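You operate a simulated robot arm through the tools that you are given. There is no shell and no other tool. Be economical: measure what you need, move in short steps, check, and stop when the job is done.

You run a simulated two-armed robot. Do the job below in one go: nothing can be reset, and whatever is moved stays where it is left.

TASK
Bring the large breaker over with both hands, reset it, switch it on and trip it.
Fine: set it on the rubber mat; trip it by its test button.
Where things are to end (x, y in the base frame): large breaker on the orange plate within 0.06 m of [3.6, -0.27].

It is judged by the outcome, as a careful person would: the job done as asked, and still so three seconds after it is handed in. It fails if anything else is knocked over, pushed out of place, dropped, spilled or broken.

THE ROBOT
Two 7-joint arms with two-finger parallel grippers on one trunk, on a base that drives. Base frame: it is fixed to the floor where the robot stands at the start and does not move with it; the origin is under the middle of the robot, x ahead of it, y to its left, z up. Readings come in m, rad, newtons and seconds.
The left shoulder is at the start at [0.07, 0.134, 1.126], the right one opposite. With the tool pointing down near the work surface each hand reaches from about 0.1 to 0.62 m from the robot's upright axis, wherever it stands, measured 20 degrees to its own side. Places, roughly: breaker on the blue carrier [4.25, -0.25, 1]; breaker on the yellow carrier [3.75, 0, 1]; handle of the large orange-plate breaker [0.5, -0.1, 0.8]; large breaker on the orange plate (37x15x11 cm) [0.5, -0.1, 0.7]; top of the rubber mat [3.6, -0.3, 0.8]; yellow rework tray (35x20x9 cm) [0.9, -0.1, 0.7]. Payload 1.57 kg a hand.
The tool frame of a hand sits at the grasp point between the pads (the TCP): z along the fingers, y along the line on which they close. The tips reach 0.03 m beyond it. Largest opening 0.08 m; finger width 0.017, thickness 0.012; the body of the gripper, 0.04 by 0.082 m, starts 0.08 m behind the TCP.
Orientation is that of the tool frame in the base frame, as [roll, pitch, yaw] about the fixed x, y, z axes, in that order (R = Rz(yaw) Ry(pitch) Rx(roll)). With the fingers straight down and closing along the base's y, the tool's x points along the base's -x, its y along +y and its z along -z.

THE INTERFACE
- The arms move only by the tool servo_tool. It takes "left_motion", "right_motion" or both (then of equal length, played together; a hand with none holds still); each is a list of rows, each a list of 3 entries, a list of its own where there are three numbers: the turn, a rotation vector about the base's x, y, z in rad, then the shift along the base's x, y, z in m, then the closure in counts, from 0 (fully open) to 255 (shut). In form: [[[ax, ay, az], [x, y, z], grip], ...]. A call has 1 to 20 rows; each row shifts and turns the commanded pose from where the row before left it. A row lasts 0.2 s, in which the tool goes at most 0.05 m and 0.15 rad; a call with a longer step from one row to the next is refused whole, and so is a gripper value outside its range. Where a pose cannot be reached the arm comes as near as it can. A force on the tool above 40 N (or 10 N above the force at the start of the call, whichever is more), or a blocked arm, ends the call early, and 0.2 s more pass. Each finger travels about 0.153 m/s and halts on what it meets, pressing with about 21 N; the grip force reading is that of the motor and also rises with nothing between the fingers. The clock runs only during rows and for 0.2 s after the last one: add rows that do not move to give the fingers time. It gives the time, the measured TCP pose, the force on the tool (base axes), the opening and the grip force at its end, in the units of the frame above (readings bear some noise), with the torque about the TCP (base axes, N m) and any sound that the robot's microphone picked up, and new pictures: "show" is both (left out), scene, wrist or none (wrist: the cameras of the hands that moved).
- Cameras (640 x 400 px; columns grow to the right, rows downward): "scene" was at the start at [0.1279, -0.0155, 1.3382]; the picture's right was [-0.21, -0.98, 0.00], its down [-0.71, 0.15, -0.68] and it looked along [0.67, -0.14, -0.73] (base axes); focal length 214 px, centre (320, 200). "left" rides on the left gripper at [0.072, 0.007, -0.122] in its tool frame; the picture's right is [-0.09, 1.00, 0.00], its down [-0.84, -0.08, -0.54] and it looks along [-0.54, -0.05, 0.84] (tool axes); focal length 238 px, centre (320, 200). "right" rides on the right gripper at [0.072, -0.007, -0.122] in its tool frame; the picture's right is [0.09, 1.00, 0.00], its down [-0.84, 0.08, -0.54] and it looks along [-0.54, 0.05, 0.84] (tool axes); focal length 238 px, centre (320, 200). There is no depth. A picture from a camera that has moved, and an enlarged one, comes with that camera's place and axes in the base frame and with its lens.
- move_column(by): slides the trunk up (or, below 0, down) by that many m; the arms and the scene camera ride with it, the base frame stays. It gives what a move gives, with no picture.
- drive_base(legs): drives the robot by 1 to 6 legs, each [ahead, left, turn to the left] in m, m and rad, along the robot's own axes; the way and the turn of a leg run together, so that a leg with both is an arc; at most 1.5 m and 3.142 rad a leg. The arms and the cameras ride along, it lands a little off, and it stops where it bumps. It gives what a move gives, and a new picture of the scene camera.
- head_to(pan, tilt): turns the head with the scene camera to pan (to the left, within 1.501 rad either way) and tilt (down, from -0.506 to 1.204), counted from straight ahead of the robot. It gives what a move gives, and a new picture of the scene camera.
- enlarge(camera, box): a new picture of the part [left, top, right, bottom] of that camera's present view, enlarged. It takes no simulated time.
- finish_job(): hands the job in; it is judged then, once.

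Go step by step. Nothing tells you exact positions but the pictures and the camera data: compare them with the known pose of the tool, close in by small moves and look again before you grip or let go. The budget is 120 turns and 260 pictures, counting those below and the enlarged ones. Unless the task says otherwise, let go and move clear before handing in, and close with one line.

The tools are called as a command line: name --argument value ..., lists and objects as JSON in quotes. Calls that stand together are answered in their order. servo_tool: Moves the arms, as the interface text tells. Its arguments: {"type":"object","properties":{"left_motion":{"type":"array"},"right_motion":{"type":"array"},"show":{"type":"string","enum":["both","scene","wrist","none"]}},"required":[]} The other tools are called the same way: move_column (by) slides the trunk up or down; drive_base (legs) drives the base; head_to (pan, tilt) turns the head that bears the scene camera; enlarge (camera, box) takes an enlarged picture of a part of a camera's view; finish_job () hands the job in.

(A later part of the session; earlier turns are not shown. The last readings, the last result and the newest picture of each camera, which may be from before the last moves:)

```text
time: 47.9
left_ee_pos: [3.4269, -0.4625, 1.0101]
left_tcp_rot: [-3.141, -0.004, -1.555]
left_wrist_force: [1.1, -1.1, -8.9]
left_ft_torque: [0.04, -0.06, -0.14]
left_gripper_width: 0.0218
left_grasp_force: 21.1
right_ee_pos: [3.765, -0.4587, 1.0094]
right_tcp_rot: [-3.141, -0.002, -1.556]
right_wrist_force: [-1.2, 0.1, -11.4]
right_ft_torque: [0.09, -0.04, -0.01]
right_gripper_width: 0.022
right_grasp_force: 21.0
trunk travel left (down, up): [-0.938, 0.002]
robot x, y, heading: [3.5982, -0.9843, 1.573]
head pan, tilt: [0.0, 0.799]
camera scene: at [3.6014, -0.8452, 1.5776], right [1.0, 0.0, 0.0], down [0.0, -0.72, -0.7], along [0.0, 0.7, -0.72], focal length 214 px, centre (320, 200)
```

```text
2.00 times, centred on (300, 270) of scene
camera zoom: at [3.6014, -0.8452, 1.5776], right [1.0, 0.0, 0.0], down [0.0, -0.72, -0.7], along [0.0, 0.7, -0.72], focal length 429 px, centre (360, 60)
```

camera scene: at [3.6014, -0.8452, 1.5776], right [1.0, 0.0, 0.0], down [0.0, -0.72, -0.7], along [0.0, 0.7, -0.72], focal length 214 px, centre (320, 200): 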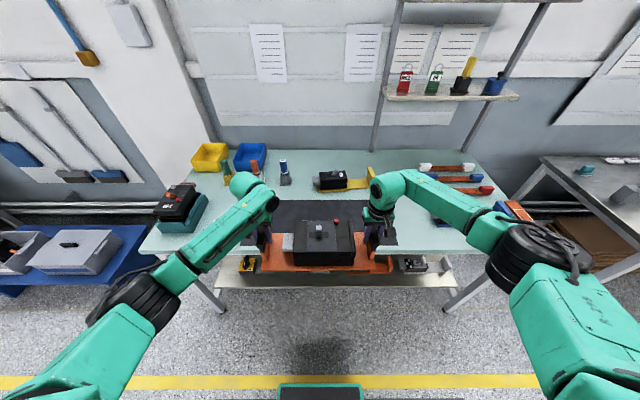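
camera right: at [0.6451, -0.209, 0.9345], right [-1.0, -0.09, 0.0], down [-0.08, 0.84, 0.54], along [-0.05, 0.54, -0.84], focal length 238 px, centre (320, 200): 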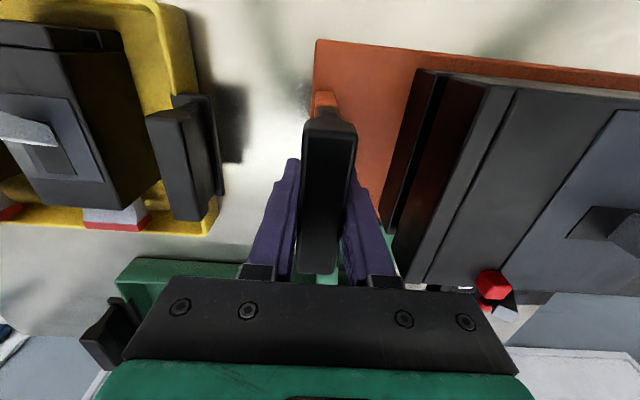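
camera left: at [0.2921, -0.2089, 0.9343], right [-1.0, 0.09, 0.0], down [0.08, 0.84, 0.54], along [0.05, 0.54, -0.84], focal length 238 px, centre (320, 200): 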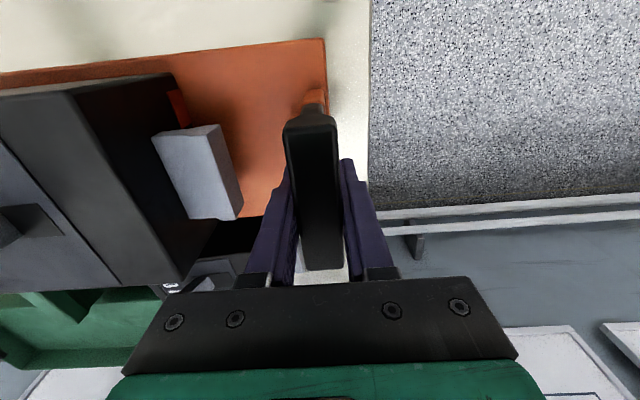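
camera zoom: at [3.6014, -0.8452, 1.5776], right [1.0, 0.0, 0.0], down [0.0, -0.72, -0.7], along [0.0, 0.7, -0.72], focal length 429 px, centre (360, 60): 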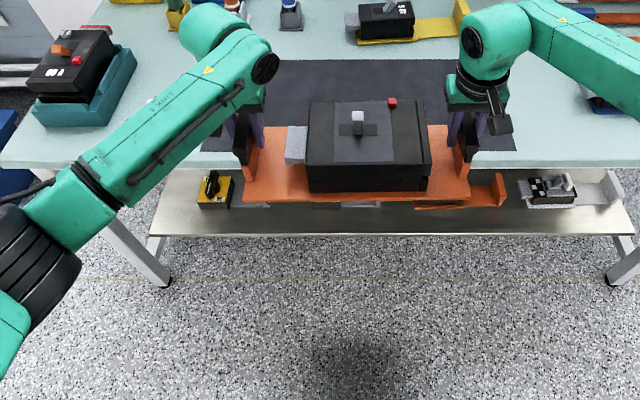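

The mat triangulates to z≈0.855, y from -0.39 to -0.15, centred at y≈-0.27. The plate clears it by about 6 cm, so I drive on 0.19 m.

drive_base --legs '[[0.19, 0, 0]]'

head_to --pan 0 --tilt 0.95

enlarge --camera "scene" --box '[200, 130, 440, 280]'

```text
time: 49.5
left_ee_pos: [3.4276, -0.2736, 1.0127]
left_tcp_rot: [3.142, -0.001, -1.558]
left_wrist_force: [1.3, -1.0, -9.5]
left_ft_torque: [-0.07, -0.03, -0.08]
left_gripper_width: 0.0222
left_grasp_force: 20.9
right_ee_pos: [3.7668, -0.2708, 1.0102]
right_tcp_rot: [-3.14, -0.001, -1.558]
right_wrist_force: [-1.1, -0.5, -11.3]
right_ft_torque: [0.23, -0.01, -0.11]
right_gripper_width: 0.0219
right_grasp_force: 21.2
trunk travel left (down, up): [-0.938, 0.002]
robot x, y, heading: [3.6029, -0.7882, 1.569]
head pan, tilt: [0.0, 0.799]
camera scene: at [3.6021, -0.6591, 1.578], right [1.0, 0.0, 0.0], down [0.0, -0.72, -0.7], along [0.0, 0.7, -0.72], focal length 214 px, centre (320, 200)
```

scene: 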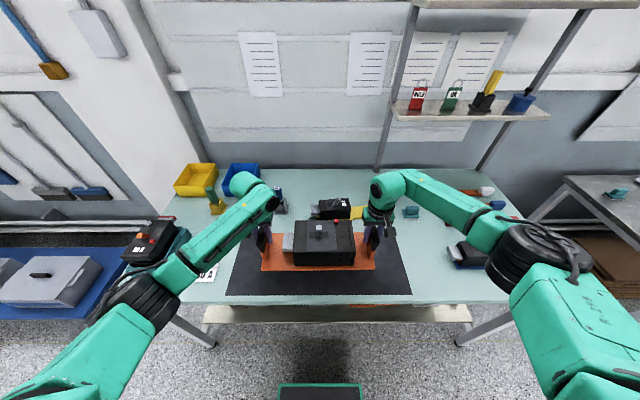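

```text
time: 50.2
left_ee_pos: [3.4265, -0.272, 1.0113]
left_tcp_rot: [3.141, -0.007, -1.559]
left_wrist_force: [1.3, -0.8, -9.4]
left_ft_torque: [0.08, -0.1, -0.12]
left_gripper_width: 0.0219
left_grasp_force: 21.3
right_ee_pos: [3.7672, -0.27, 1.0097]
right_tcp_rot: [-3.139, -0.005, -1.558]
right_wrist_force: [-1.9, -0.1, -10.8]
right_ft_torque: [0.08, -0.01, 0.01]
right_gripper_width: 0.0218
right_grasp_force: 20.8
trunk travel left (down, up): [-0.938, 0.002]
robot x, y, heading: [3.6016, -0.791, 1.564]
head pan, tilt: [0.0, 0.949]
camera scene: at [3.602, -0.663, 1.5661], right [1.0, 0.0, 0.0], down [0.0, -0.81, -0.58], along [0.0, 0.58, -0.81], focal length 214 px, centre (320, 200)
```

scene: 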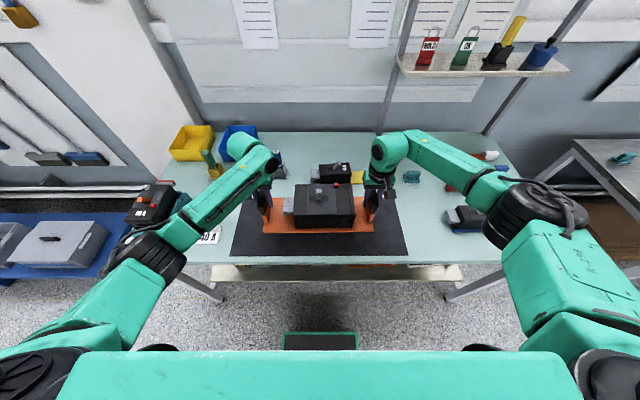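

```text
2.67 times, centred on (320, 205) of scene
camera zoom: at [3.602, -0.663, 1.5661], right [1.0, 0.0, 0.0], down [0.0, -0.81, -0.58], along [0.0, 0.58, -0.81], focal length 572 px, centre (320, 187)
```

zoom: 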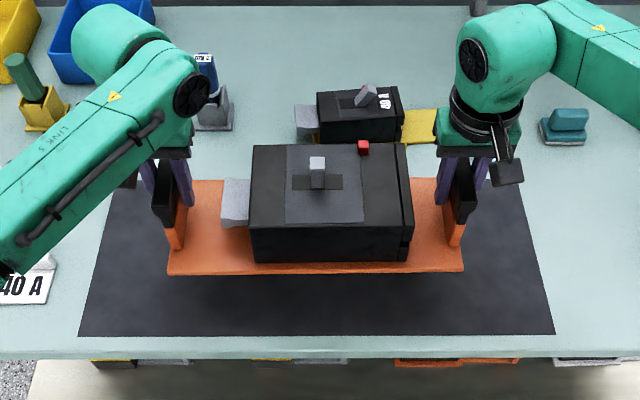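

The plate hangs over the mat's middle. I lower slowly with both arms.

servo_tool --left_motion '[[[0, 0, 0], [0, 0, -0.01], 255], [[0, 0, 0], [0, 0, -0.01], 255], [[0, 0, 0], [0, 0, -0.01], 255], [[0, 0, 0], [0, 0, -0.01], 255], [[0, 0, 0], [0, 0, -0.005], 255], [[0, 0, 0], [0, 0, 0], 255]]' --right_motion '[[[0, 0, 0], [0, 0, -0.01], 255], [[0, 0, 0], [0, 0, -0.01], 255], [[0, 0, 0], [0, 0, -0.01], 255], [[0, 0, 0], [0, 0, -0.01], 255], [[0, 0, 0], [0, 0, -0.005], 255], [[0, 0, 0], [0, 0, 0], 255]]' --show "scene"

enlarge --camera "scene" --box '[200, 130, 440, 280]'

```text
time: 51.6
left_ee_pos: [3.4267, -0.2712, 0.9663]
left_tcp_rot: [3.141, -0.007, -1.559]
left_wrist_force: [1.6, -0.2, -9.7]
left_ft_torque: [0.01, -0.02, -0.15]
left_gripper_width: 0.0218
left_grasp_force: 20.8
right_ee_pos: [3.7669, -0.2683, 0.9631]
right_tcp_rot: [-3.141, -0.006, -1.56]
right_wrist_force: [-2.3, 0.5, -11.4]
right_ft_torque: [0.08, 0.01, -0.08]
right_gripper_width: 0.0219
right_grasp_force: 20.3
trunk travel left (down, up): [-0.938, 0.002]
robot x, y, heading: [3.603, -0.7886, 1.564]
head pan, tilt: [0.0, 0.949]
camera scene: at [3.6021, -0.6617, 1.566], right [1.0, 0.0, 0.0], down [0.0, -0.81, -0.58], along [0.0, 0.58, -0.81], focal length 214 px, centre (320, 200)
```

scene: 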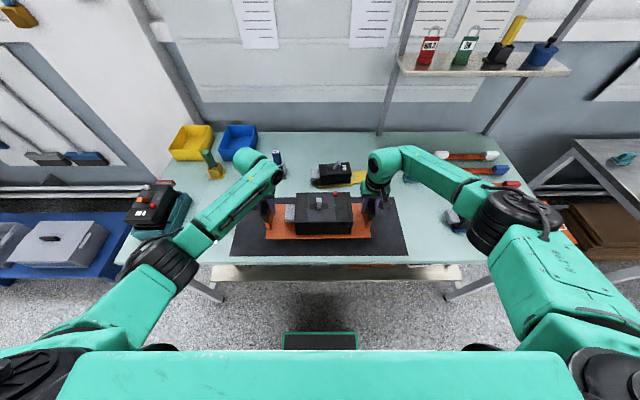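

```text
2.67 times, centred on (320, 205) of scene
camera zoom: at [3.6021, -0.6617, 1.566], right [1.0, 0.0, 0.0], down [0.0, -0.81, -0.58], along [0.0, 0.58, -0.81], focal length 572 px, centre (320, 187)
```

zoom: 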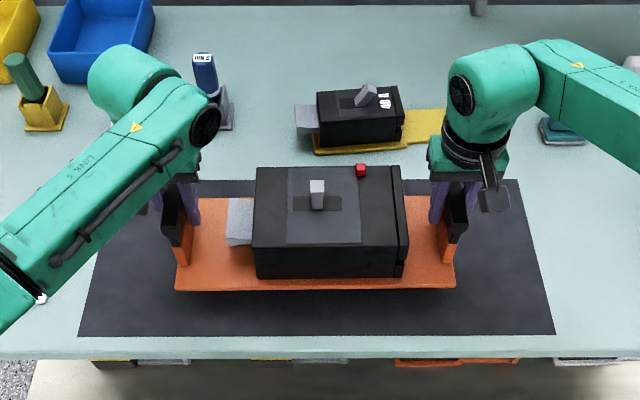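

Still airborne with a few centimetres to go. I continue slowly.

servo_tool --left_motion '[[[0, 0, 0], [0, 0, -0.006], 255], [[0, 0, 0], [0, 0, -0.006], 255], [[0, 0, 0], [0, 0, -0.005], 255], [[0, 0, 0], [0, 0, 0], 255]]' --right_motion '[[[0, 0, 0], [0, 0, -0.006], 255], [[0, 0, 0], [0, 0, -0.005], 255], [[0, 0, 0], [0, 0, -0.005], 255], [[0, 0, 0], [0, 0, 0], 255]]' --show "none"

enlarge --camera "scene" --box '[200, 130, 440, 280]'

```text
time: 52.6
left_ee_pos: [3.4259, -0.2722, 0.9484]
left_tcp_rot: [3.14, -0.005, -1.559]
left_wrist_force: [0.8, -1.5, -8.5]
left_ft_torque: [0.04, -0.2, -0.13]
left_gripper_width: 0.0221
left_grasp_force: 20.9
right_ee_pos: [3.7677, -0.2681, 0.9468]
right_tcp_rot: [-3.141, -0.005, -1.561]
right_wrist_force: [-0.6, 0.5, -13.0]
right_ft_torque: [0.08, -0.09, -0.14]
right_gripper_width: 0.0218
right_grasp_force: 21.2
trunk travel left (down, up): [-0.938, 0.002]
robot x, y, heading: [3.5988, -0.7901, 1.569]
head pan, tilt: [0.0, 0.949]
```

```text
2.67 times, centred on (320, 205) of scene
camera zoom: at [3.602, -0.6617, 1.5659], right [1.0, 0.0, 0.0], down [0.0, -0.81, -0.58], along [0.0, 0.58, -0.81], focal length 572 px, centre (320, 187)
```

zoom: 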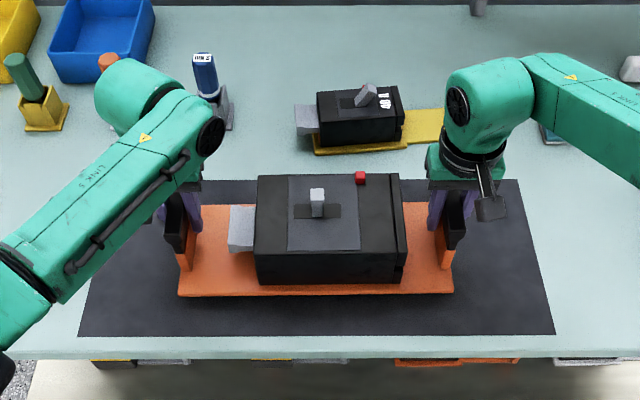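

servo_tool --left_motion '[[[0, 0, 0], [0, 0, -0.005], 255], [[0, 0, 0], [0, 0, -0.004], 255], [[0, 0, 0], [0, 0, -0.004], 255], [[0, 0, 0], [0, 0, 0], 255]]' --right_motion '[[[0, 0, 0], [0, 0, -0.005], 255], [[0, 0, 0], [0, 0, -0.004], 255], [[0, 0, 0], [0, 0, -0.003], 255], [[0, 0, 0], [0, 0, 0], 255]]' --show "none"

enlarge --camera "scene" --box '[200, 130, 440, 280]'

```text
time: 53.6
left_ee_pos: [3.4282, -0.2711, 0.935]
left_tcp_rot: [3.141, -0.008, -1.559]
left_wrist_force: [1.6, -0.8, -8.4]
left_ft_torque: [0.17, -0.28, -0.09]
left_gripper_width: 0.0219
left_grasp_force: 21.1
right_ee_pos: [3.7681, -0.2678, 0.9351]
right_tcp_rot: [-3.14, -0.005, -1.562]
right_wrist_force: [-0.7, 0.9, -13.5]
right_ft_torque: [-0.02, -0.21, -0.07]
right_gripper_width: 0.022
right_grasp_force: 20.6
trunk travel left (down, up): [-0.938, 0.002]
robot x, y, heading: [3.6019, -0.7887, 1.567]
head pan, tilt: [0.0, 0.949]
```

```text
2.67 times, centred on (320, 205) of scene
camera zoom: at [3.6021, -0.6616, 1.5659], right [1.0, 0.0, 0.0], down [0.0, -0.82, -0.58], along [0.0, 0.58, -0.82], focal length 572 px, centre (320, 187)
```

zoom: 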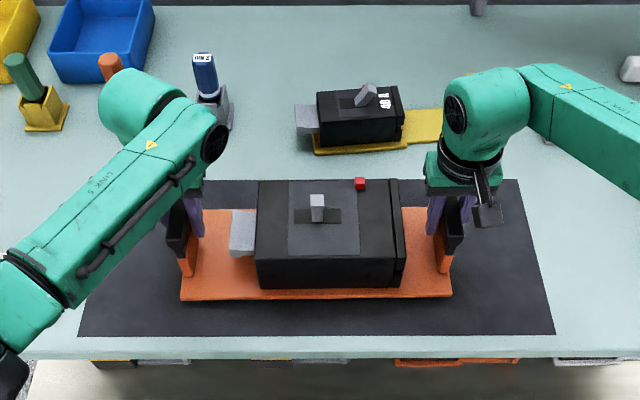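

Not down yet; keep lowering in small rows.

servo_tool --left_motion '[[[0, 0, 0], [0, 0, -0.005], 255], [[0, 0, 0], [0, 0, -0.005], 255], [[0, 0, 0], [0, 0, -0.005], 255], [[0, 0, 0], [0, 0, 0], 255]]' --right_motion '[[[0, 0, 0], [0, 0, -0.005], 255], [[0, 0, 0], [0, 0, -0.005], 255], [[0, 0, 0], [0, 0, -0.005], 255], [[0, 0, 0], [0, 0, 0], 255]]' --show "none"

enlarge --camera "scene" --box '[140, 130, 460, 330]'

```text
time: 54.6
left_ee_pos: [3.4287, -0.2705, 0.9224]
left_tcp_rot: [-3.142, 0.002, -1.559]
left_wrist_force: [0.1, 8.6, 13.5]
left_ft_torque: [-0.14, 0.0, -0.39]
left_gripper_width: 0.022
left_grasp_force: 20.8
right_ee_pos: [3.7667, -0.2694, 0.9234]
right_tcp_rot: [3.14, 0.001, -1.56]
right_wrist_force: [2.0, 4.7, 8.3]
right_ft_torque: [-0.55, 0.05, -0.08]
right_gripper_width: 0.0217
right_grasp_force: 20.8
trunk travel left (down, up): [-0.938, 0.002]
robot x, y, heading: [3.6015, -0.7921, 1.57]
head pan, tilt: [0.0, 0.949]
```

```text
2.00 times, centred on (300, 230) of scene
camera zoom: at [3.603, -0.666, 1.567], right [1.0, 0.0, 0.0], down [0.0, -0.81, -0.58], along [0.0, 0.58, -0.81], focal length 429 px, centre (360, 140)
```

zoom: 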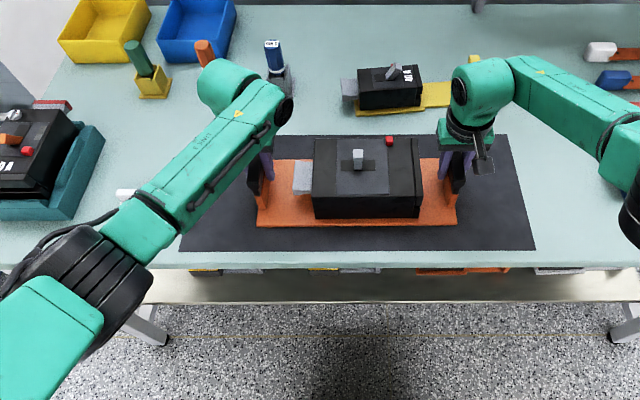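

Contact with the mat at TCP z≈0.923. I relieve the pressure and open the fingers.

servo_tool --left_motion '[[[0, 0, 0], [0, 0, 0.002], 255], [[0, 0, 0], [0, 0, 0], 200], [[0, 0, 0], [0, 0, 0], 100], [[0, 0, 0], [0, 0, 0], 80], [[0, 0, 0], [0, 0, 0], 80]]' --right_motion '[[[0, 0, 0], [0, 0, 0.0015], 255], [[0, 0, 0], [0, 0, 0], 200], [[0, 0, 0], [0, 0, 0], 100], [[0, 0, 0], [0, 0, 0], 80], [[0, 0, 0], [0, 0, 0], 80]]' --show "wrist"

```text
time: 55.8
left_ee_pos: [3.4272, -0.2736, 0.9248]
left_tcp_rot: [3.141, -0.004, -1.559]
left_wrist_force: [0.8, 0.0, -0.4]
left_ft_torque: [-0.04, 0.02, -0.02]
left_gripper_width: 0.055
left_grasp_force: 0.1
right_ee_pos: [3.7659, -0.2715, 0.9242]
right_tcp_rot: [-3.139, -0.001, -1.559]
right_wrist_force: [0.1, -0.4, 0.4]
right_ft_torque: [-0.02, 0.01, -0.03]
right_gripper_width: 0.055
right_grasp_force: 0.0
trunk travel left (down, up): [-0.938, 0.002]
robot x, y, heading: [3.6039, -0.7904, 1.567]
head pan, tilt: [0.0, 0.949]
camera right: at [3.7739, -0.3423, 1.0464], right [-0.99, -0.1, 0.0], down [-0.09, 0.84, 0.54], along [-0.06, 0.54, -0.84], focal length 238 px, centre (320, 200)
camera left: at [3.4214, -0.3459, 1.0448], right [-1.0, 0.08, 0.0], down [0.07, 0.84, 0.54], along [0.04, 0.54, -0.84], focal length 238 px, centre (320, 200)
```

right: 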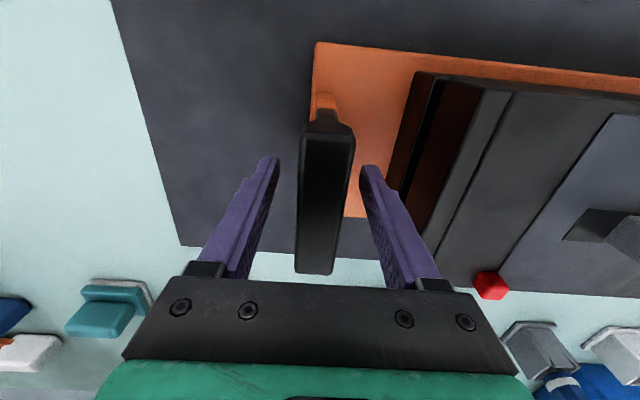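
left: 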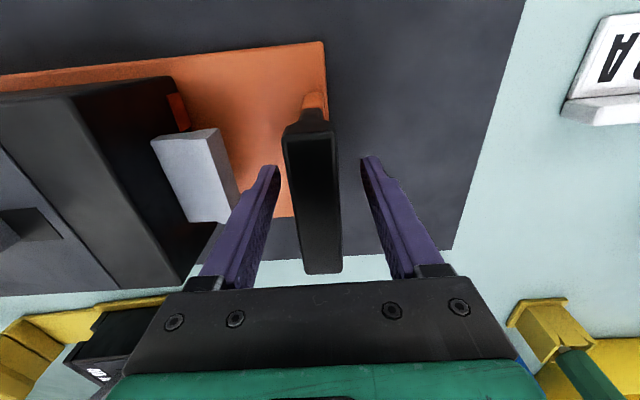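

Released; the breaker stays on the mat. I raise both hands and take a close view of the toggle.

servo_tool --left_motion '[[[0, 0, 0], [0, 0, 0.03], 80], [[0, 0, 0], [0, 0, 0.04], 80], [[0, 0, 0], [0, 0, 0.04], 80], [[0, 0, 0], [0, 0, 0.01], 80]]' --right_motion '[[[0, 0, 0], [0, 0, 0.03], 80], [[0, 0, 0], [0, 0, 0.04], 80], [[0, 0, 0], [0, 0, 0.04], 80], [[0, 0, 0], [0, 0, 0.01], 80]]' --show "none"

enlarge --camera "scene" --box '[280, 150, 400, 225]'

enlarge --camera "right" --box '[320, 0, 640, 200]'

```text
time: 56.8
left_ee_pos: [3.4268, -0.2748, 1.045]
left_tcp_rot: [3.14, -0.003, -1.558]
left_wrist_force: [0.7, 0.3, 0.8]
left_ft_torque: [0.01, -0.01, -0.04]
left_gripper_width: 0.0551
left_grasp_force: 0.1
right_ee_pos: [3.7667, -0.2694, 1.0443]
right_tcp_rot: [-3.141, -0.003, -1.558]
right_wrist_force: [-0.3, -0.3, -0.2]
right_ft_torque: [0.01, -0.04, 0.0]
right_gripper_width: 0.0548
right_grasp_force: 0.1
trunk travel left (down, up): [-0.938, 0.002]
robot x, y, heading: [3.5994, -0.7902, 1.566]
head pan, tilt: [0.0, 0.949]
```

```text
5.33 times, centred on (340, 188) of scene
camera zoom: at [3.6021, -0.6661, 1.5663], right [1.0, 0.0, 0.0], down [0.0, -0.81, -0.58], along [0.0, 0.58, -0.81], focal length 1144 px, centre (213, 267)
```

zoom: 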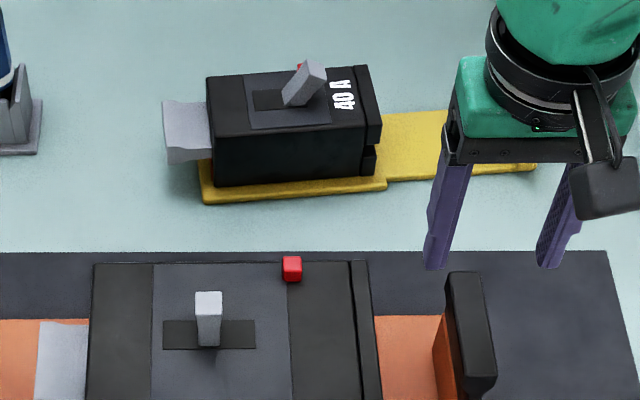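

```text
2.00 times, centred on (480, 100) of right
camera zoom: at [3.7742, -0.3415, 1.1672], right [-0.99, -0.1, 0.0], down [-0.09, 0.84, 0.54], along [-0.06, 0.54, -0.84], focal length 477 px, centre (0, 400)
```

zoom: 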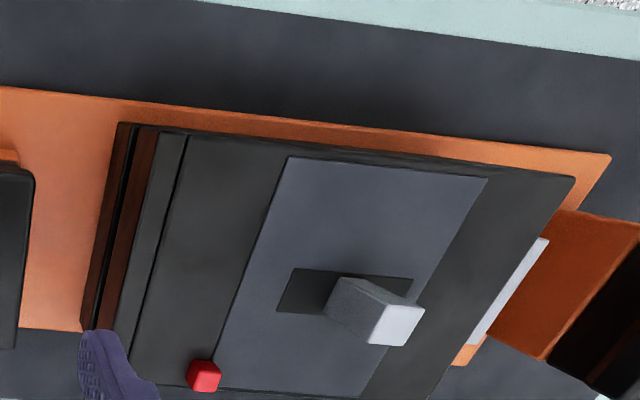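

The lever stands mid-slot (tripped) at about (3.597, -0.273), top z≈0.98. The stock breakers' levers lean away from the lug, so I'll try +x as OFF/reset first, pushing with the closed left fingers from the -x side.

servo_tool --left_motion '[[[0, 0, 0], [0.03, 0, 0], 160], [[0, 0, 0], [0.045, 0, 0], 255], [[0, 0, 0], [0.045, 0.001, 0], 255], [[0, 0, 0], [0, 0, -0.025], 255], [[0, 0, 0], [0, 0, -0.025], 255], [[0, 0, 0], [0, 0, -0.015], 255], [[0, 0, 0], [0, 0, 0], 255]]' --show "both"

enlarge --camera "scene" --box '[260, 150, 380, 225]'

```text
time: 58.4
left_ee_pos: [3.5471, -0.2721, 0.9784]
left_tcp_rot: [3.14, -0.002, -1.56]
left_wrist_force: [0.0, 0.6, -1.0]
left_ft_torque: [0.0, 0.03, 0.01]
left_gripper_width: 0.0
left_grasp_force: 20.7
right_ee_pos: [3.7668, -0.2703, 1.0444]
right_tcp_rot: [-3.14, -0.002, -1.56]
right_wrist_force: [0.5, -0.5, 0.1]
right_ft_torque: [0.03, -0.01, 0.0]
right_gripper_width: 0.0552
right_grasp_force: 0.1
trunk travel left (down, up): [-0.938, 0.002]
robot x, y, heading: [3.6006, -0.7874, 1.567]
head pan, tilt: [0.0, 0.949]
camera scene: at [3.6017, -0.6663, 1.5664], right [1.0, 0.0, 0.0], down [0.0, -0.81, -0.58], along [0.0, 0.58, -0.81], focal length 214 px, centre (320, 200)
camera left: at [3.5414, -0.3446, 1.0992], right [-1.0, 0.08, 0.0], down [0.07, 0.84, 0.54], along [0.04, 0.54, -0.84], focal length 238 px, centre (320, 200)
```

scene: 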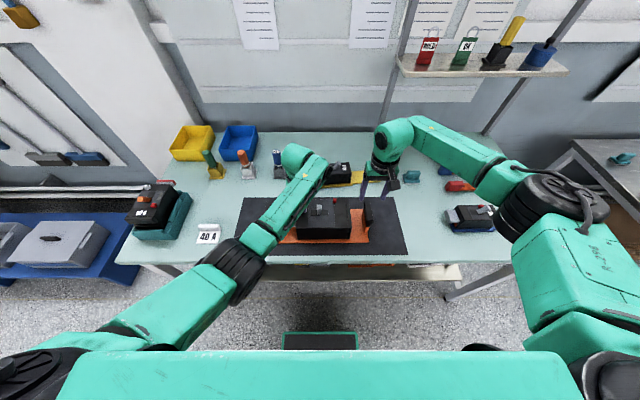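
left: 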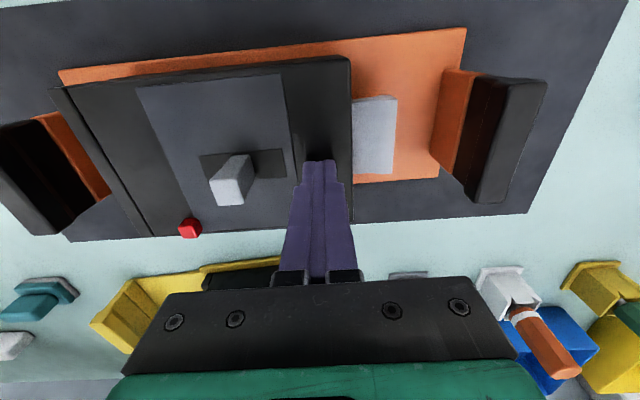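

```text
5.33 times, centred on (320, 188) of scene
camera zoom: at [3.6017, -0.6663, 1.5664], right [1.0, 0.0, 0.0], down [0.0, -0.81, -0.58], along [0.0, 0.58, -0.81], focal length 1144 px, centre (320, 267)
```

zoom: 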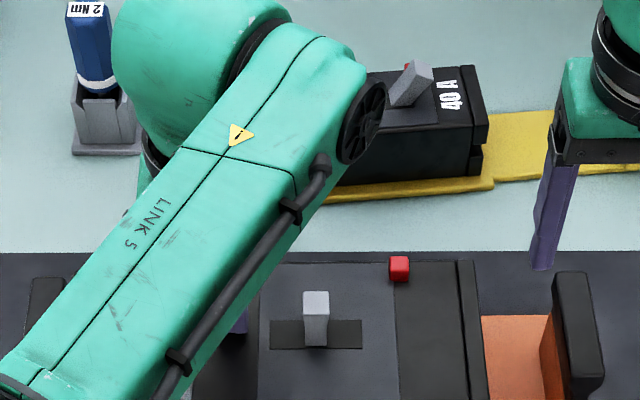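

The closed left fingers are beside the lever at the right height. I push toward +x in small rows.

servo_tool --left_motion '[[[0, 0, 0], [0.015, 0, 0], 255], [[0, 0, 0], [0.012, 0, 0], 255], [[0, 0, 0], [0.008, 0, 0], 255], [[0, 0, 0], [0.006, 0, 0], 255], [[0, 0, 0], [0.006, 0, 0], 255], [[0, 0, 0], [0, 0, 0], 255]]' --show "wrist"

enlarge --camera "scene" --box '[260, 150, 380, 225]'

```text
time: 59.8
left_ee_pos: [3.5917, -0.2727, 0.9797]
left_tcp_rot: [3.141, 0.0, -1.559]
left_wrist_force: [-7.0, 1.0, 5.0]
left_ft_torque: [0.02, 0.17, -0.01]
left_gripper_width: 0.0001
left_grasp_force: 20.6
right_ee_pos: [3.7666, -0.2706, 1.0444]
right_tcp_rot: [-3.139, -0.002, -1.559]
right_wrist_force: [0.2, -0.3, 0.9]
right_ft_torque: [-0.05, 0.0, -0.02]
right_gripper_width: 0.0549
right_grasp_force: 0.1
trunk travel left (down, up): [-0.938, 0.002]
robot x, y, heading: [3.6016, -0.7856, 1.565]
head pan, tilt: [0.0, 0.949]
camera left: at [3.5866, -0.345, 1.1005], right [-1.0, 0.08, 0.0], down [0.07, 0.84, 0.54], along [0.04, 0.54, -0.84], focal length 238 px, centre (320, 200)
```

left: 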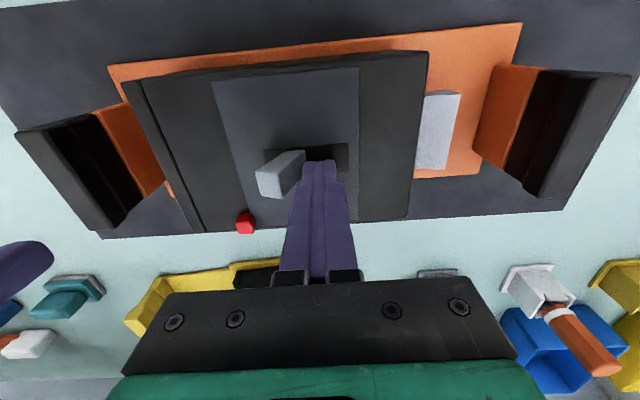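

```text
5.33 times, centred on (320, 188) of scene
camera zoom: at [3.5996, -0.667, 1.5665], right [1.0, 0.0, 0.0], down [0.0, -0.81, -0.58], along [0.0, 0.58, -0.81], focal length 1144 px, centre (320, 267)
```

zoom: 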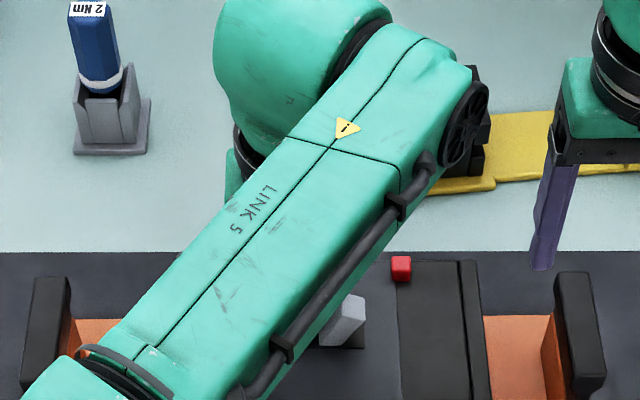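

The lever is leaning to +x with 7 N; I push a little further to reach the end.

servo_tool --left_motion '[[[0, 0, 0], [0.004, 0, 0], 255], [[0, 0, 0], [0.004, 0, 0], 255], [[0, 0, 0], [0, 0, 0], 255]]' --show "wrist"

```text
time: 60.6
left_ee_pos: [3.6003, -0.2735, 0.98]
left_tcp_rot: [3.141, -0.005, -1.56]
left_wrist_force: [-7.2, -1.1, 3.6]
left_ft_torque: [-0.08, 0.19, -0.01]
left_gripper_width: 0.0
left_grasp_force: 20.6
right_ee_pos: [3.7653, -0.2706, 1.0444]
right_tcp_rot: [-3.139, -0.002, -1.561]
right_wrist_force: [1.0, -0.1, 0.3]
right_ft_torque: [0.01, -0.02, 0.02]
right_gripper_width: 0.055
right_grasp_force: 0.1
trunk travel left (down, up): [-0.938, 0.002]
robot x, y, heading: [3.6038, -0.79, 1.566]
head pan, tilt: [0.0, 0.949]
camera left: at [3.5949, -0.3458, 1.1004], right [-1.0, 0.08, 0.0], down [0.07, 0.84, 0.54], along [0.04, 0.54, -0.84], focal length 238 px, centre (320, 200)
```

left: 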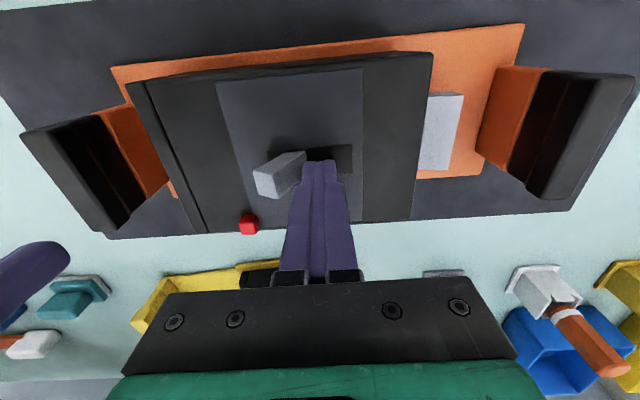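

The plate is starting to slide by a few mm at 7 N, so the lever is at its stop. I back off and see whether it stays.

servo_tool --left_motion '[[[0, 0, 0], [-0.02, 0, 0], 255], [[0, 0, 0], [-0.03, 0, 0], 255], [[0, 0, 0], [0, 0, 0.03], 255], [[0, 0, 0], [-0.04, 0, 0.03], 255], [[0, 0, 0], [-0.04, 0, 0], 255], [[0, 0, 0], [0, 0, 0], 255]]' --show "none"

enlarge --camera "scene" --box '[260, 150, 380, 225]'

enlarge --camera "right" --box '[320, 0, 640, 200]'

```text
time: 62.0
left_ee_pos: [3.4717, -0.2732, 1.0386]
left_tcp_rot: [3.139, -0.003, -1.558]
left_wrist_force: [0.2, 0.5, -0.3]
left_ft_torque: [0.01, 0.03, 0.0]
left_gripper_width: 0.0
left_grasp_force: 21.1
right_ee_pos: [3.7677, -0.2709, 1.0432]
right_tcp_rot: [-3.141, -0.002, -1.558]
right_wrist_force: [0.1, 0.1, -0.1]
right_ft_torque: [0.0, 0.03, 0.02]
right_gripper_width: 0.055
right_grasp_force: 0.0
trunk travel left (down, up): [-0.938, 0.002]
robot x, y, heading: [3.6026, -0.7914, 1.569]
head pan, tilt: [0.0, 0.949]
```

```text
5.33 times, centred on (320, 188) of scene
camera zoom: at [3.6031, -0.6663, 1.5664], right [1.0, 0.0, 0.0], down [0.0, -0.81, -0.58], along [0.0, 0.58, -0.81], focal length 1144 px, centre (320, 267)
```

zoom: 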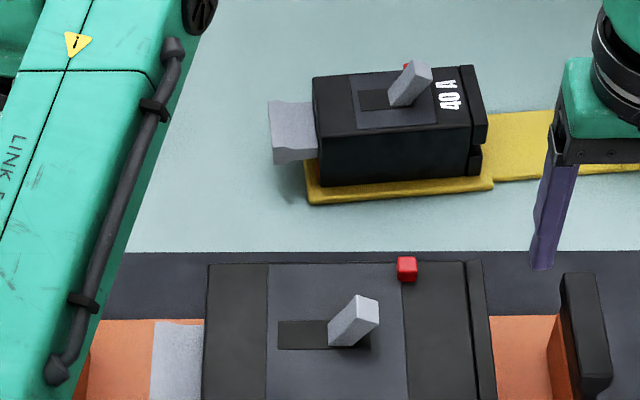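

```text
2.00 times, centred on (480, 100) of right
camera zoom: at [3.7749, -0.3416, 1.1667], right [-0.99, -0.1, 0.0], down [-0.09, 0.84, 0.54], along [-0.06, 0.54, -0.84], focal length 477 px, centre (0, 400)
```

zoom: 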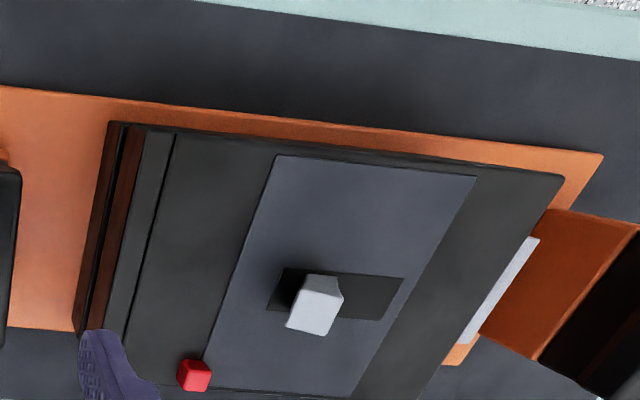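

The lever stays at +x, so that looks like OFF (reset). Now the right hand, closed, comes down on the +x side to push it to -x (ON).

servo_tool --right_motion '[[[0, 0, 0], [-0.03, 0, 0], 160], [[0, 0, 0], [-0.035, 0, 0], 255], [[0, 0, 0], [-0.027, -0.001, 0], 255], [[0, 0, 0], [0, 0, -0.025], 255], [[0, 0, 0], [0, 0, -0.025], 255], [[0, 0, 0], [0, 0, -0.015], 255], [[0, 0, 0], [0, 0, 0], 255]]' --show "wrist"

enlarge --camera "scene" --box '[260, 150, 380, 225]'

```text
time: 63.6
left_ee_pos: [3.4729, -0.2727, 1.0397]
left_tcp_rot: [3.141, -0.005, -1.557]
left_wrist_force: [0.6, -0.5, 1.1]
left_ft_torque: [0.05, -0.03, -0.02]
left_gripper_width: 0.0
left_grasp_force: 20.3
right_ee_pos: [3.6744, -0.2722, 0.9791]
right_tcp_rot: [-3.14, -0.002, -1.557]
right_wrist_force: [0.2, -0.7, 0.0]
right_ft_torque: [0.0, 0.04, -0.01]
right_gripper_width: 0.0
right_grasp_force: 21.0
trunk travel left (down, up): [-0.938, 0.002]
robot x, y, heading: [3.6012, -0.7921, 1.566]
head pan, tilt: [0.0, 0.949]
camera right: at [3.6815, -0.3435, 1.1012], right [-0.99, -0.1, 0.0], down [-0.09, 0.84, 0.54], along [-0.06, 0.54, -0.84], focal length 238 px, centre (320, 200)
```

right: 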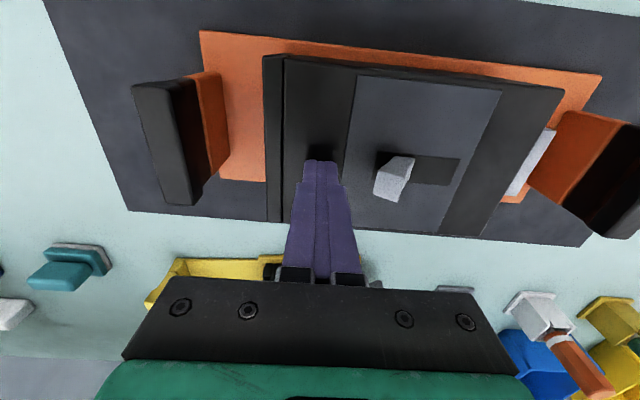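

```text
5.33 times, centred on (320, 188) of scene
camera zoom: at [3.6022, -0.6664, 1.5664], right [1.0, 0.0, 0.0], down [0.0, -0.81, -0.58], along [0.0, 0.58, -0.81], focal length 1144 px, centre (320, 267)
```

zoom: 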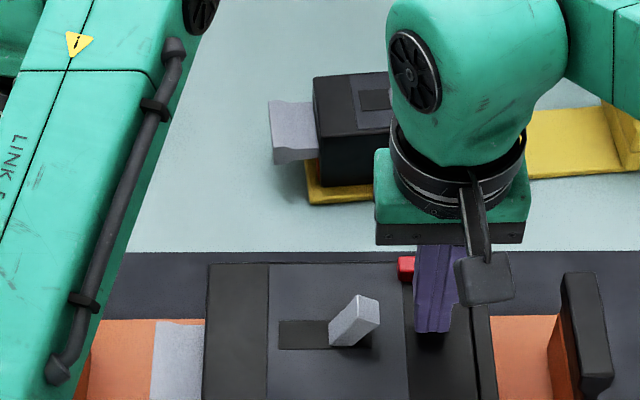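

In position beside the lever. I push toward -x.

servo_tool --right_motion '[[[0, 0, 0], [-0.015, 0, 0], 255], [[0, 0, 0], [-0.012, 0, 0], 255], [[0, 0, 0], [-0.01, 0, 0], 255], [[0, 0, 0], [-0.01, 0, 0], 255], [[0, 0, 0], [-0.008, 0, 0], 255], [[0, 0, 0], [-0.006, 0, 0], 255], [[0, 0, 0], [0, 0, 0], 255]]' --show "wrist"

enlarge --camera "scene" --box '[260, 150, 380, 225]'

```text
time: 65.2
left_ee_pos: [3.4705, -0.2739, 1.0399]
left_tcp_rot: [3.14, -0.004, -1.559]
left_wrist_force: [0.2, -0.3, 0.1]
left_ft_torque: [0.01, -0.01, 0.01]
left_gripper_width: 0.0001
left_grasp_force: 20.9
right_ee_pos: [3.6143, -0.2728, 0.9789]
right_tcp_rot: [-3.141, 0.0, -1.558]
right_wrist_force: [0.3, -1.1, -0.3]
right_ft_torque: [0.0, 0.03, 0.0]
right_gripper_width: 0.0
right_grasp_force: 21.1
trunk travel left (down, up): [-0.938, 0.002]
robot x, y, heading: [3.5996, -0.7879, 1.571]
head pan, tilt: [0.0, 0.949]
camera right: at [3.621, -0.3433, 1.1012], right [-0.99, -0.1, 0.0], down [-0.09, 0.84, 0.54], along [-0.06, 0.54, -0.84], focal length 238 px, centre (320, 200)
```

right: 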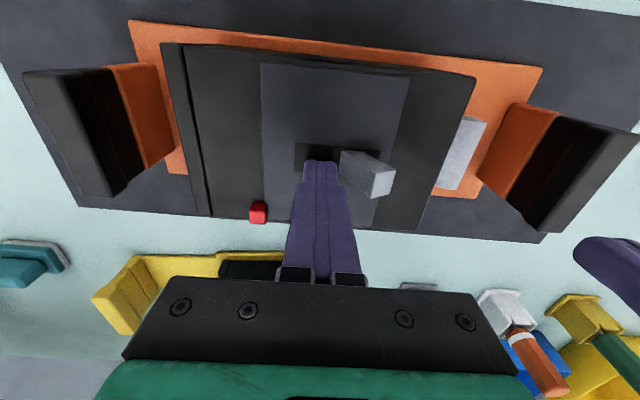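

```text
5.33 times, centred on (320, 188) of scene
camera zoom: at [3.6023, -0.6666, 1.5664], right [1.0, 0.0, 0.0], down [0.0, -0.81, -0.58], along [0.0, 0.58, -0.81], focal length 1144 px, centre (320, 267)
```

zoom: 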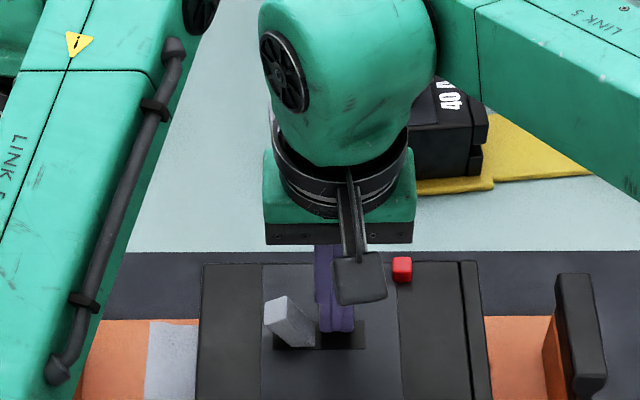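

The lever snapped over to -x and holds: ON. Next I raise the right hand and place its closed tips above the red test button at about (3.658, -0.227).

servo_tool --right_motion '[[[0, 0, 0], [0.01, 0, 0.02], 255], [[0, 0, 0], [0.01, 0.01, 0.03], 255], [[0, 0, 0], [0.02, 0.02, 0], 255], [[0, 0, 0], [0.004, 0.016, 0], 255], [[0, 0, 0], [0, 0, -0.02], 255], [[0, 0, 0], [0, 0, 0], 255]]' --show "wrist"

enlarge --camera "scene" --box '[260, 150, 380, 225]'

```text
time: 66.6
left_ee_pos: [3.4714, -0.2728, 1.0395]
left_tcp_rot: [3.14, -0.002, -1.559]
left_wrist_force: [0.7, -1.0, -0.9]
left_ft_torque: [0.04, -0.01, -0.02]
left_gripper_width: 0.0001
left_grasp_force: 20.6
right_ee_pos: [3.6585, -0.225, 1.0098]
right_tcp_rot: [-3.141, -0.001, -1.558]
right_wrist_force: [0.4, -0.1, 0.8]
right_ft_torque: [-0.01, 0.03, 0.03]
right_gripper_width: 0.0003
right_grasp_force: 20.8
trunk travel left (down, up): [-0.938, 0.002]
robot x, y, heading: [3.5967, -0.7926, 1.568]
head pan, tilt: [0.0, 0.949]
camera right: at [3.6651, -0.297, 1.1318], right [-0.99, -0.1, 0.0], down [-0.09, 0.84, 0.54], along [-0.06, 0.54, -0.84], focal length 238 px, centre (320, 200)
```

right: 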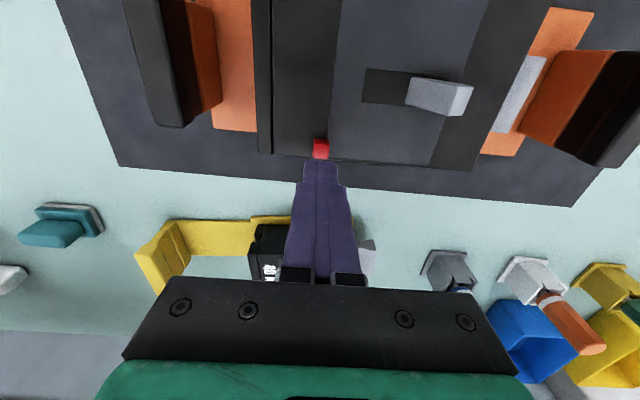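

```text
5.33 times, centred on (320, 188) of scene
camera zoom: at [3.6026, -0.6663, 1.5664], right [1.0, 0.0, 0.0], down [0.0, -0.81, -0.58], along [0.0, 0.58, -0.81], focal length 1144 px, centre (320, 267)
```

zoom: 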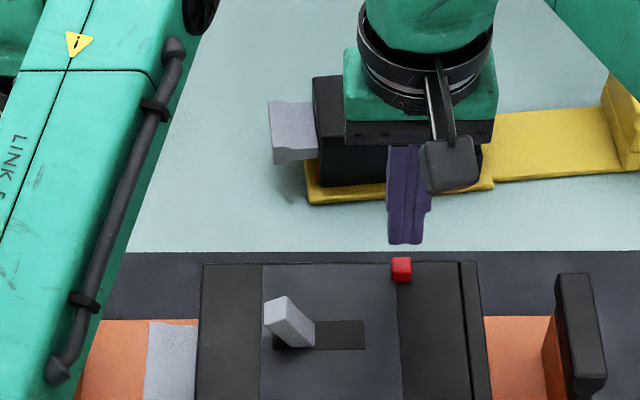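

Aligned within 3 mm of the button. I correct and press down in small rows.

servo_tool --right_motion '[[[0, 0, 0], [-0.002, -0.003, -0.015], 255], [[0, 0, 0], [0, 0, -0.01], 255], [[0, 0, 0], [0, 0, -0.005], 255], [[0, 0, 0], [0, 0, -0.004], 255], [[0, 0, 0], [0, 0, -0.004], 255], [[0, 0, 0], [0, 0, 0], 255]]' --show "wrist"

enlarge --camera "scene" --box '[260, 150, 380, 225]'

```text
time: 67.8
left_ee_pos: [3.4727, -0.2756, 1.0407]
left_tcp_rot: [3.141, 0.001, -1.561]
left_wrist_force: [0.4, -0.1, 0.3]
left_ft_torque: [0.01, -0.03, 0.0]
left_gripper_width: 0.0
left_grasp_force: 20.9
right_ee_pos: [3.651, -0.2376, 0.9806]
right_tcp_rot: [3.138, 0.002, -1.536]
right_wrist_force: [9.3, -1.8, 16.8]
right_ft_torque: [-0.03, -0.36, 0.02]
right_gripper_width: 0.0
right_grasp_force: 20.9
right hand out of reach, approached as far as the arm can: row 2, 3, 4, 5
trunk travel left (down, up): [-0.938, 0.002]
robot x, y, heading: [3.6029, -0.7906, 1.569]
head pan, tilt: [0.0, 0.949]
heard: click
stopped in row 6 (right hand): the force on the tool passed its limit (the readings are from after the stop); the commanded pose is now the measured one
camera right: at [3.6606, -0.3087, 1.1021], right [-0.99, -0.13, 0.0], down [-0.11, 0.83, 0.54], along [-0.07, 0.54, -0.84], focal length 238 px, centre (320, 200)
```

right: 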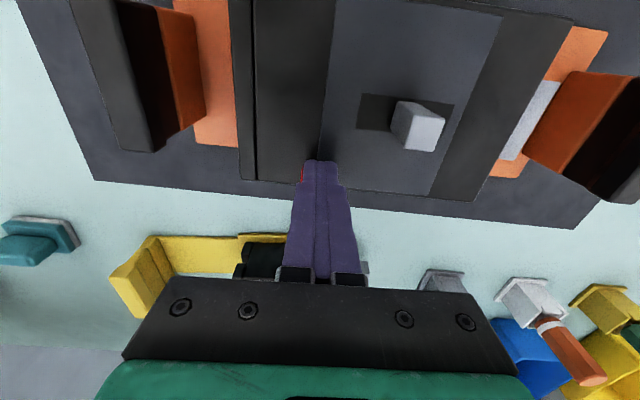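

```text
5.33 times, centred on (320, 188) of scene
camera zoom: at [3.6035, -0.6699, 1.5666], right [1.0, 0.0, 0.0], down [0.0, -0.81, -0.58], along [0.0, 0.58, -0.81], focal length 1144 px, centre (320, 267)
```

zoom: 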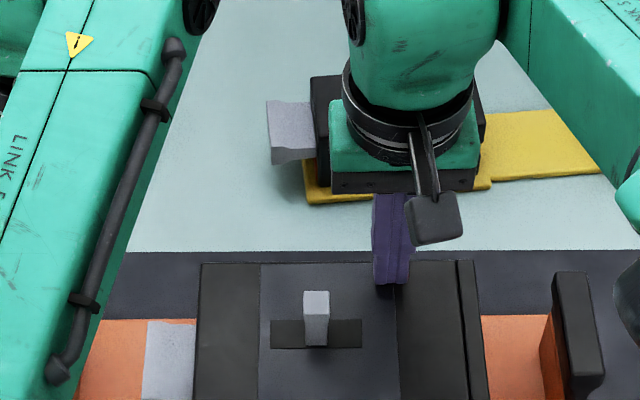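

A click was heard and the lever jumped to mid: tripped by the test button. I lift the right hand straight off.

servo_tool --right_motion '[[[0, 0, 0], [0, 0, 0.02], 255], [[0, 0, 0], [0, 0, 0.03], 255], [[0, 0, 0], [0.03, -0.02, 0.03], 255], [[0, 0, 0], [0.04, -0.02, 0], 255], [[0, 0, 0], [0, 0, 0], 255]]' --left_motion '[[[0, 0, 0], [0, 0, 0], 255], [[0, 0, 0], [0, 0, 0.02], 255], [[0, 0, 0], [0, 0, 0.02], 255], [[0, 0, 0], [0, 0, 0.02], 255], [[0, 0, 0], [0, 0, 0], 255]]' --show "none"

drive_base --legs '[[-0.35, 0, 0]]'

enlarge --camera "scene" --box '[160, 80, 480, 280]'

```text
time: 69.0
left_ee_pos: [3.4473, -0.2697, 1.0983]
left_tcp_rot: [3.108, -0.004, -1.53]
left_wrist_force: [-0.6, 0.4, -0.2]
left_ft_torque: [-0.01, -0.06, -0.01]
left_gripper_width: 0.0001
left_grasp_force: 21.3
right_ee_pos: [3.7156, -0.2768, 1.0581]
right_tcp_rot: [3.137, -0.004, -1.532]
right_wrist_force: [-0.6, 0.4, 0.1]
right_ft_torque: [0.02, -0.03, -0.01]
right_gripper_width: 0.0
right_grasp_force: 21.0
trunk travel left (down, up): [-0.938, 0.002]
robot x, y, heading: [3.5976, -0.7894, 1.568]
head pan, tilt: [0.0, 0.949]
```

```text
time: 71.3
left_ee_pos: [3.4508, -0.6191, 1.0997]
left_tcp_rot: [3.112, 0.001, -1.532]
left_wrist_force: [-0.4, 0.0, -0.7]
left_ft_torque: [0.03, 0.0, -0.01]
left_gripper_width: 0.0
left_grasp_force: 20.9
right_ee_pos: [3.7187, -0.6263, 1.0572]
right_tcp_rot: [3.136, -0.003, -1.533]
right_wrist_force: [0.4, -0.2, -0.2]
right_ft_torque: [0.02, 0.01, -0.02]
right_gripper_width: 0.0001
right_grasp_force: 21.2
trunk travel left (down, up): [-0.938, 0.002]
robot x, y, heading: [3.606, -1.1453, 1.564]
head pan, tilt: [0.0, 0.949]
camera scene: at [3.601, -1.0148, 1.5661], right [1.0, 0.0, 0.0], down [0.0, -0.81, -0.58], along [0.0, 0.58, -0.81], focal length 214 px, centre (320, 200)
```

scene: 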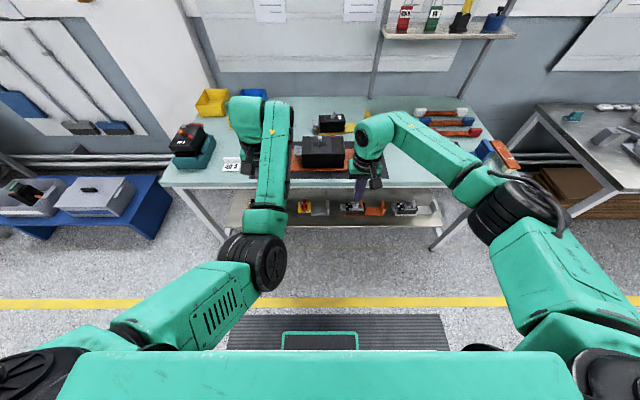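

```text
2.00 times, centred on (320, 180) of scene
camera zoom: at [3.601, -1.0148, 1.5661], right [1.0, 0.0, 0.0], down [0.0, -0.81, -0.58], along [0.0, 0.58, -0.81], focal length 429 px, centre (320, 240)
```

zoom: 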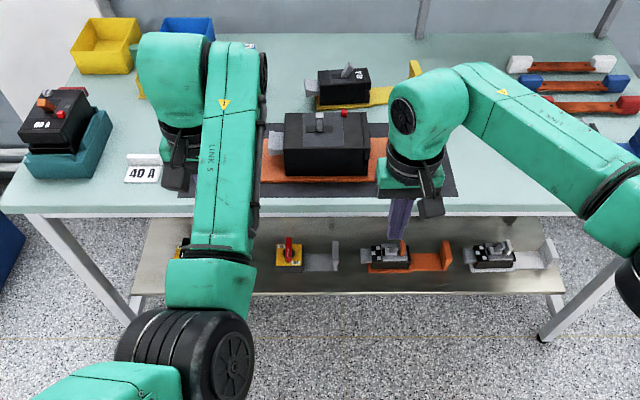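

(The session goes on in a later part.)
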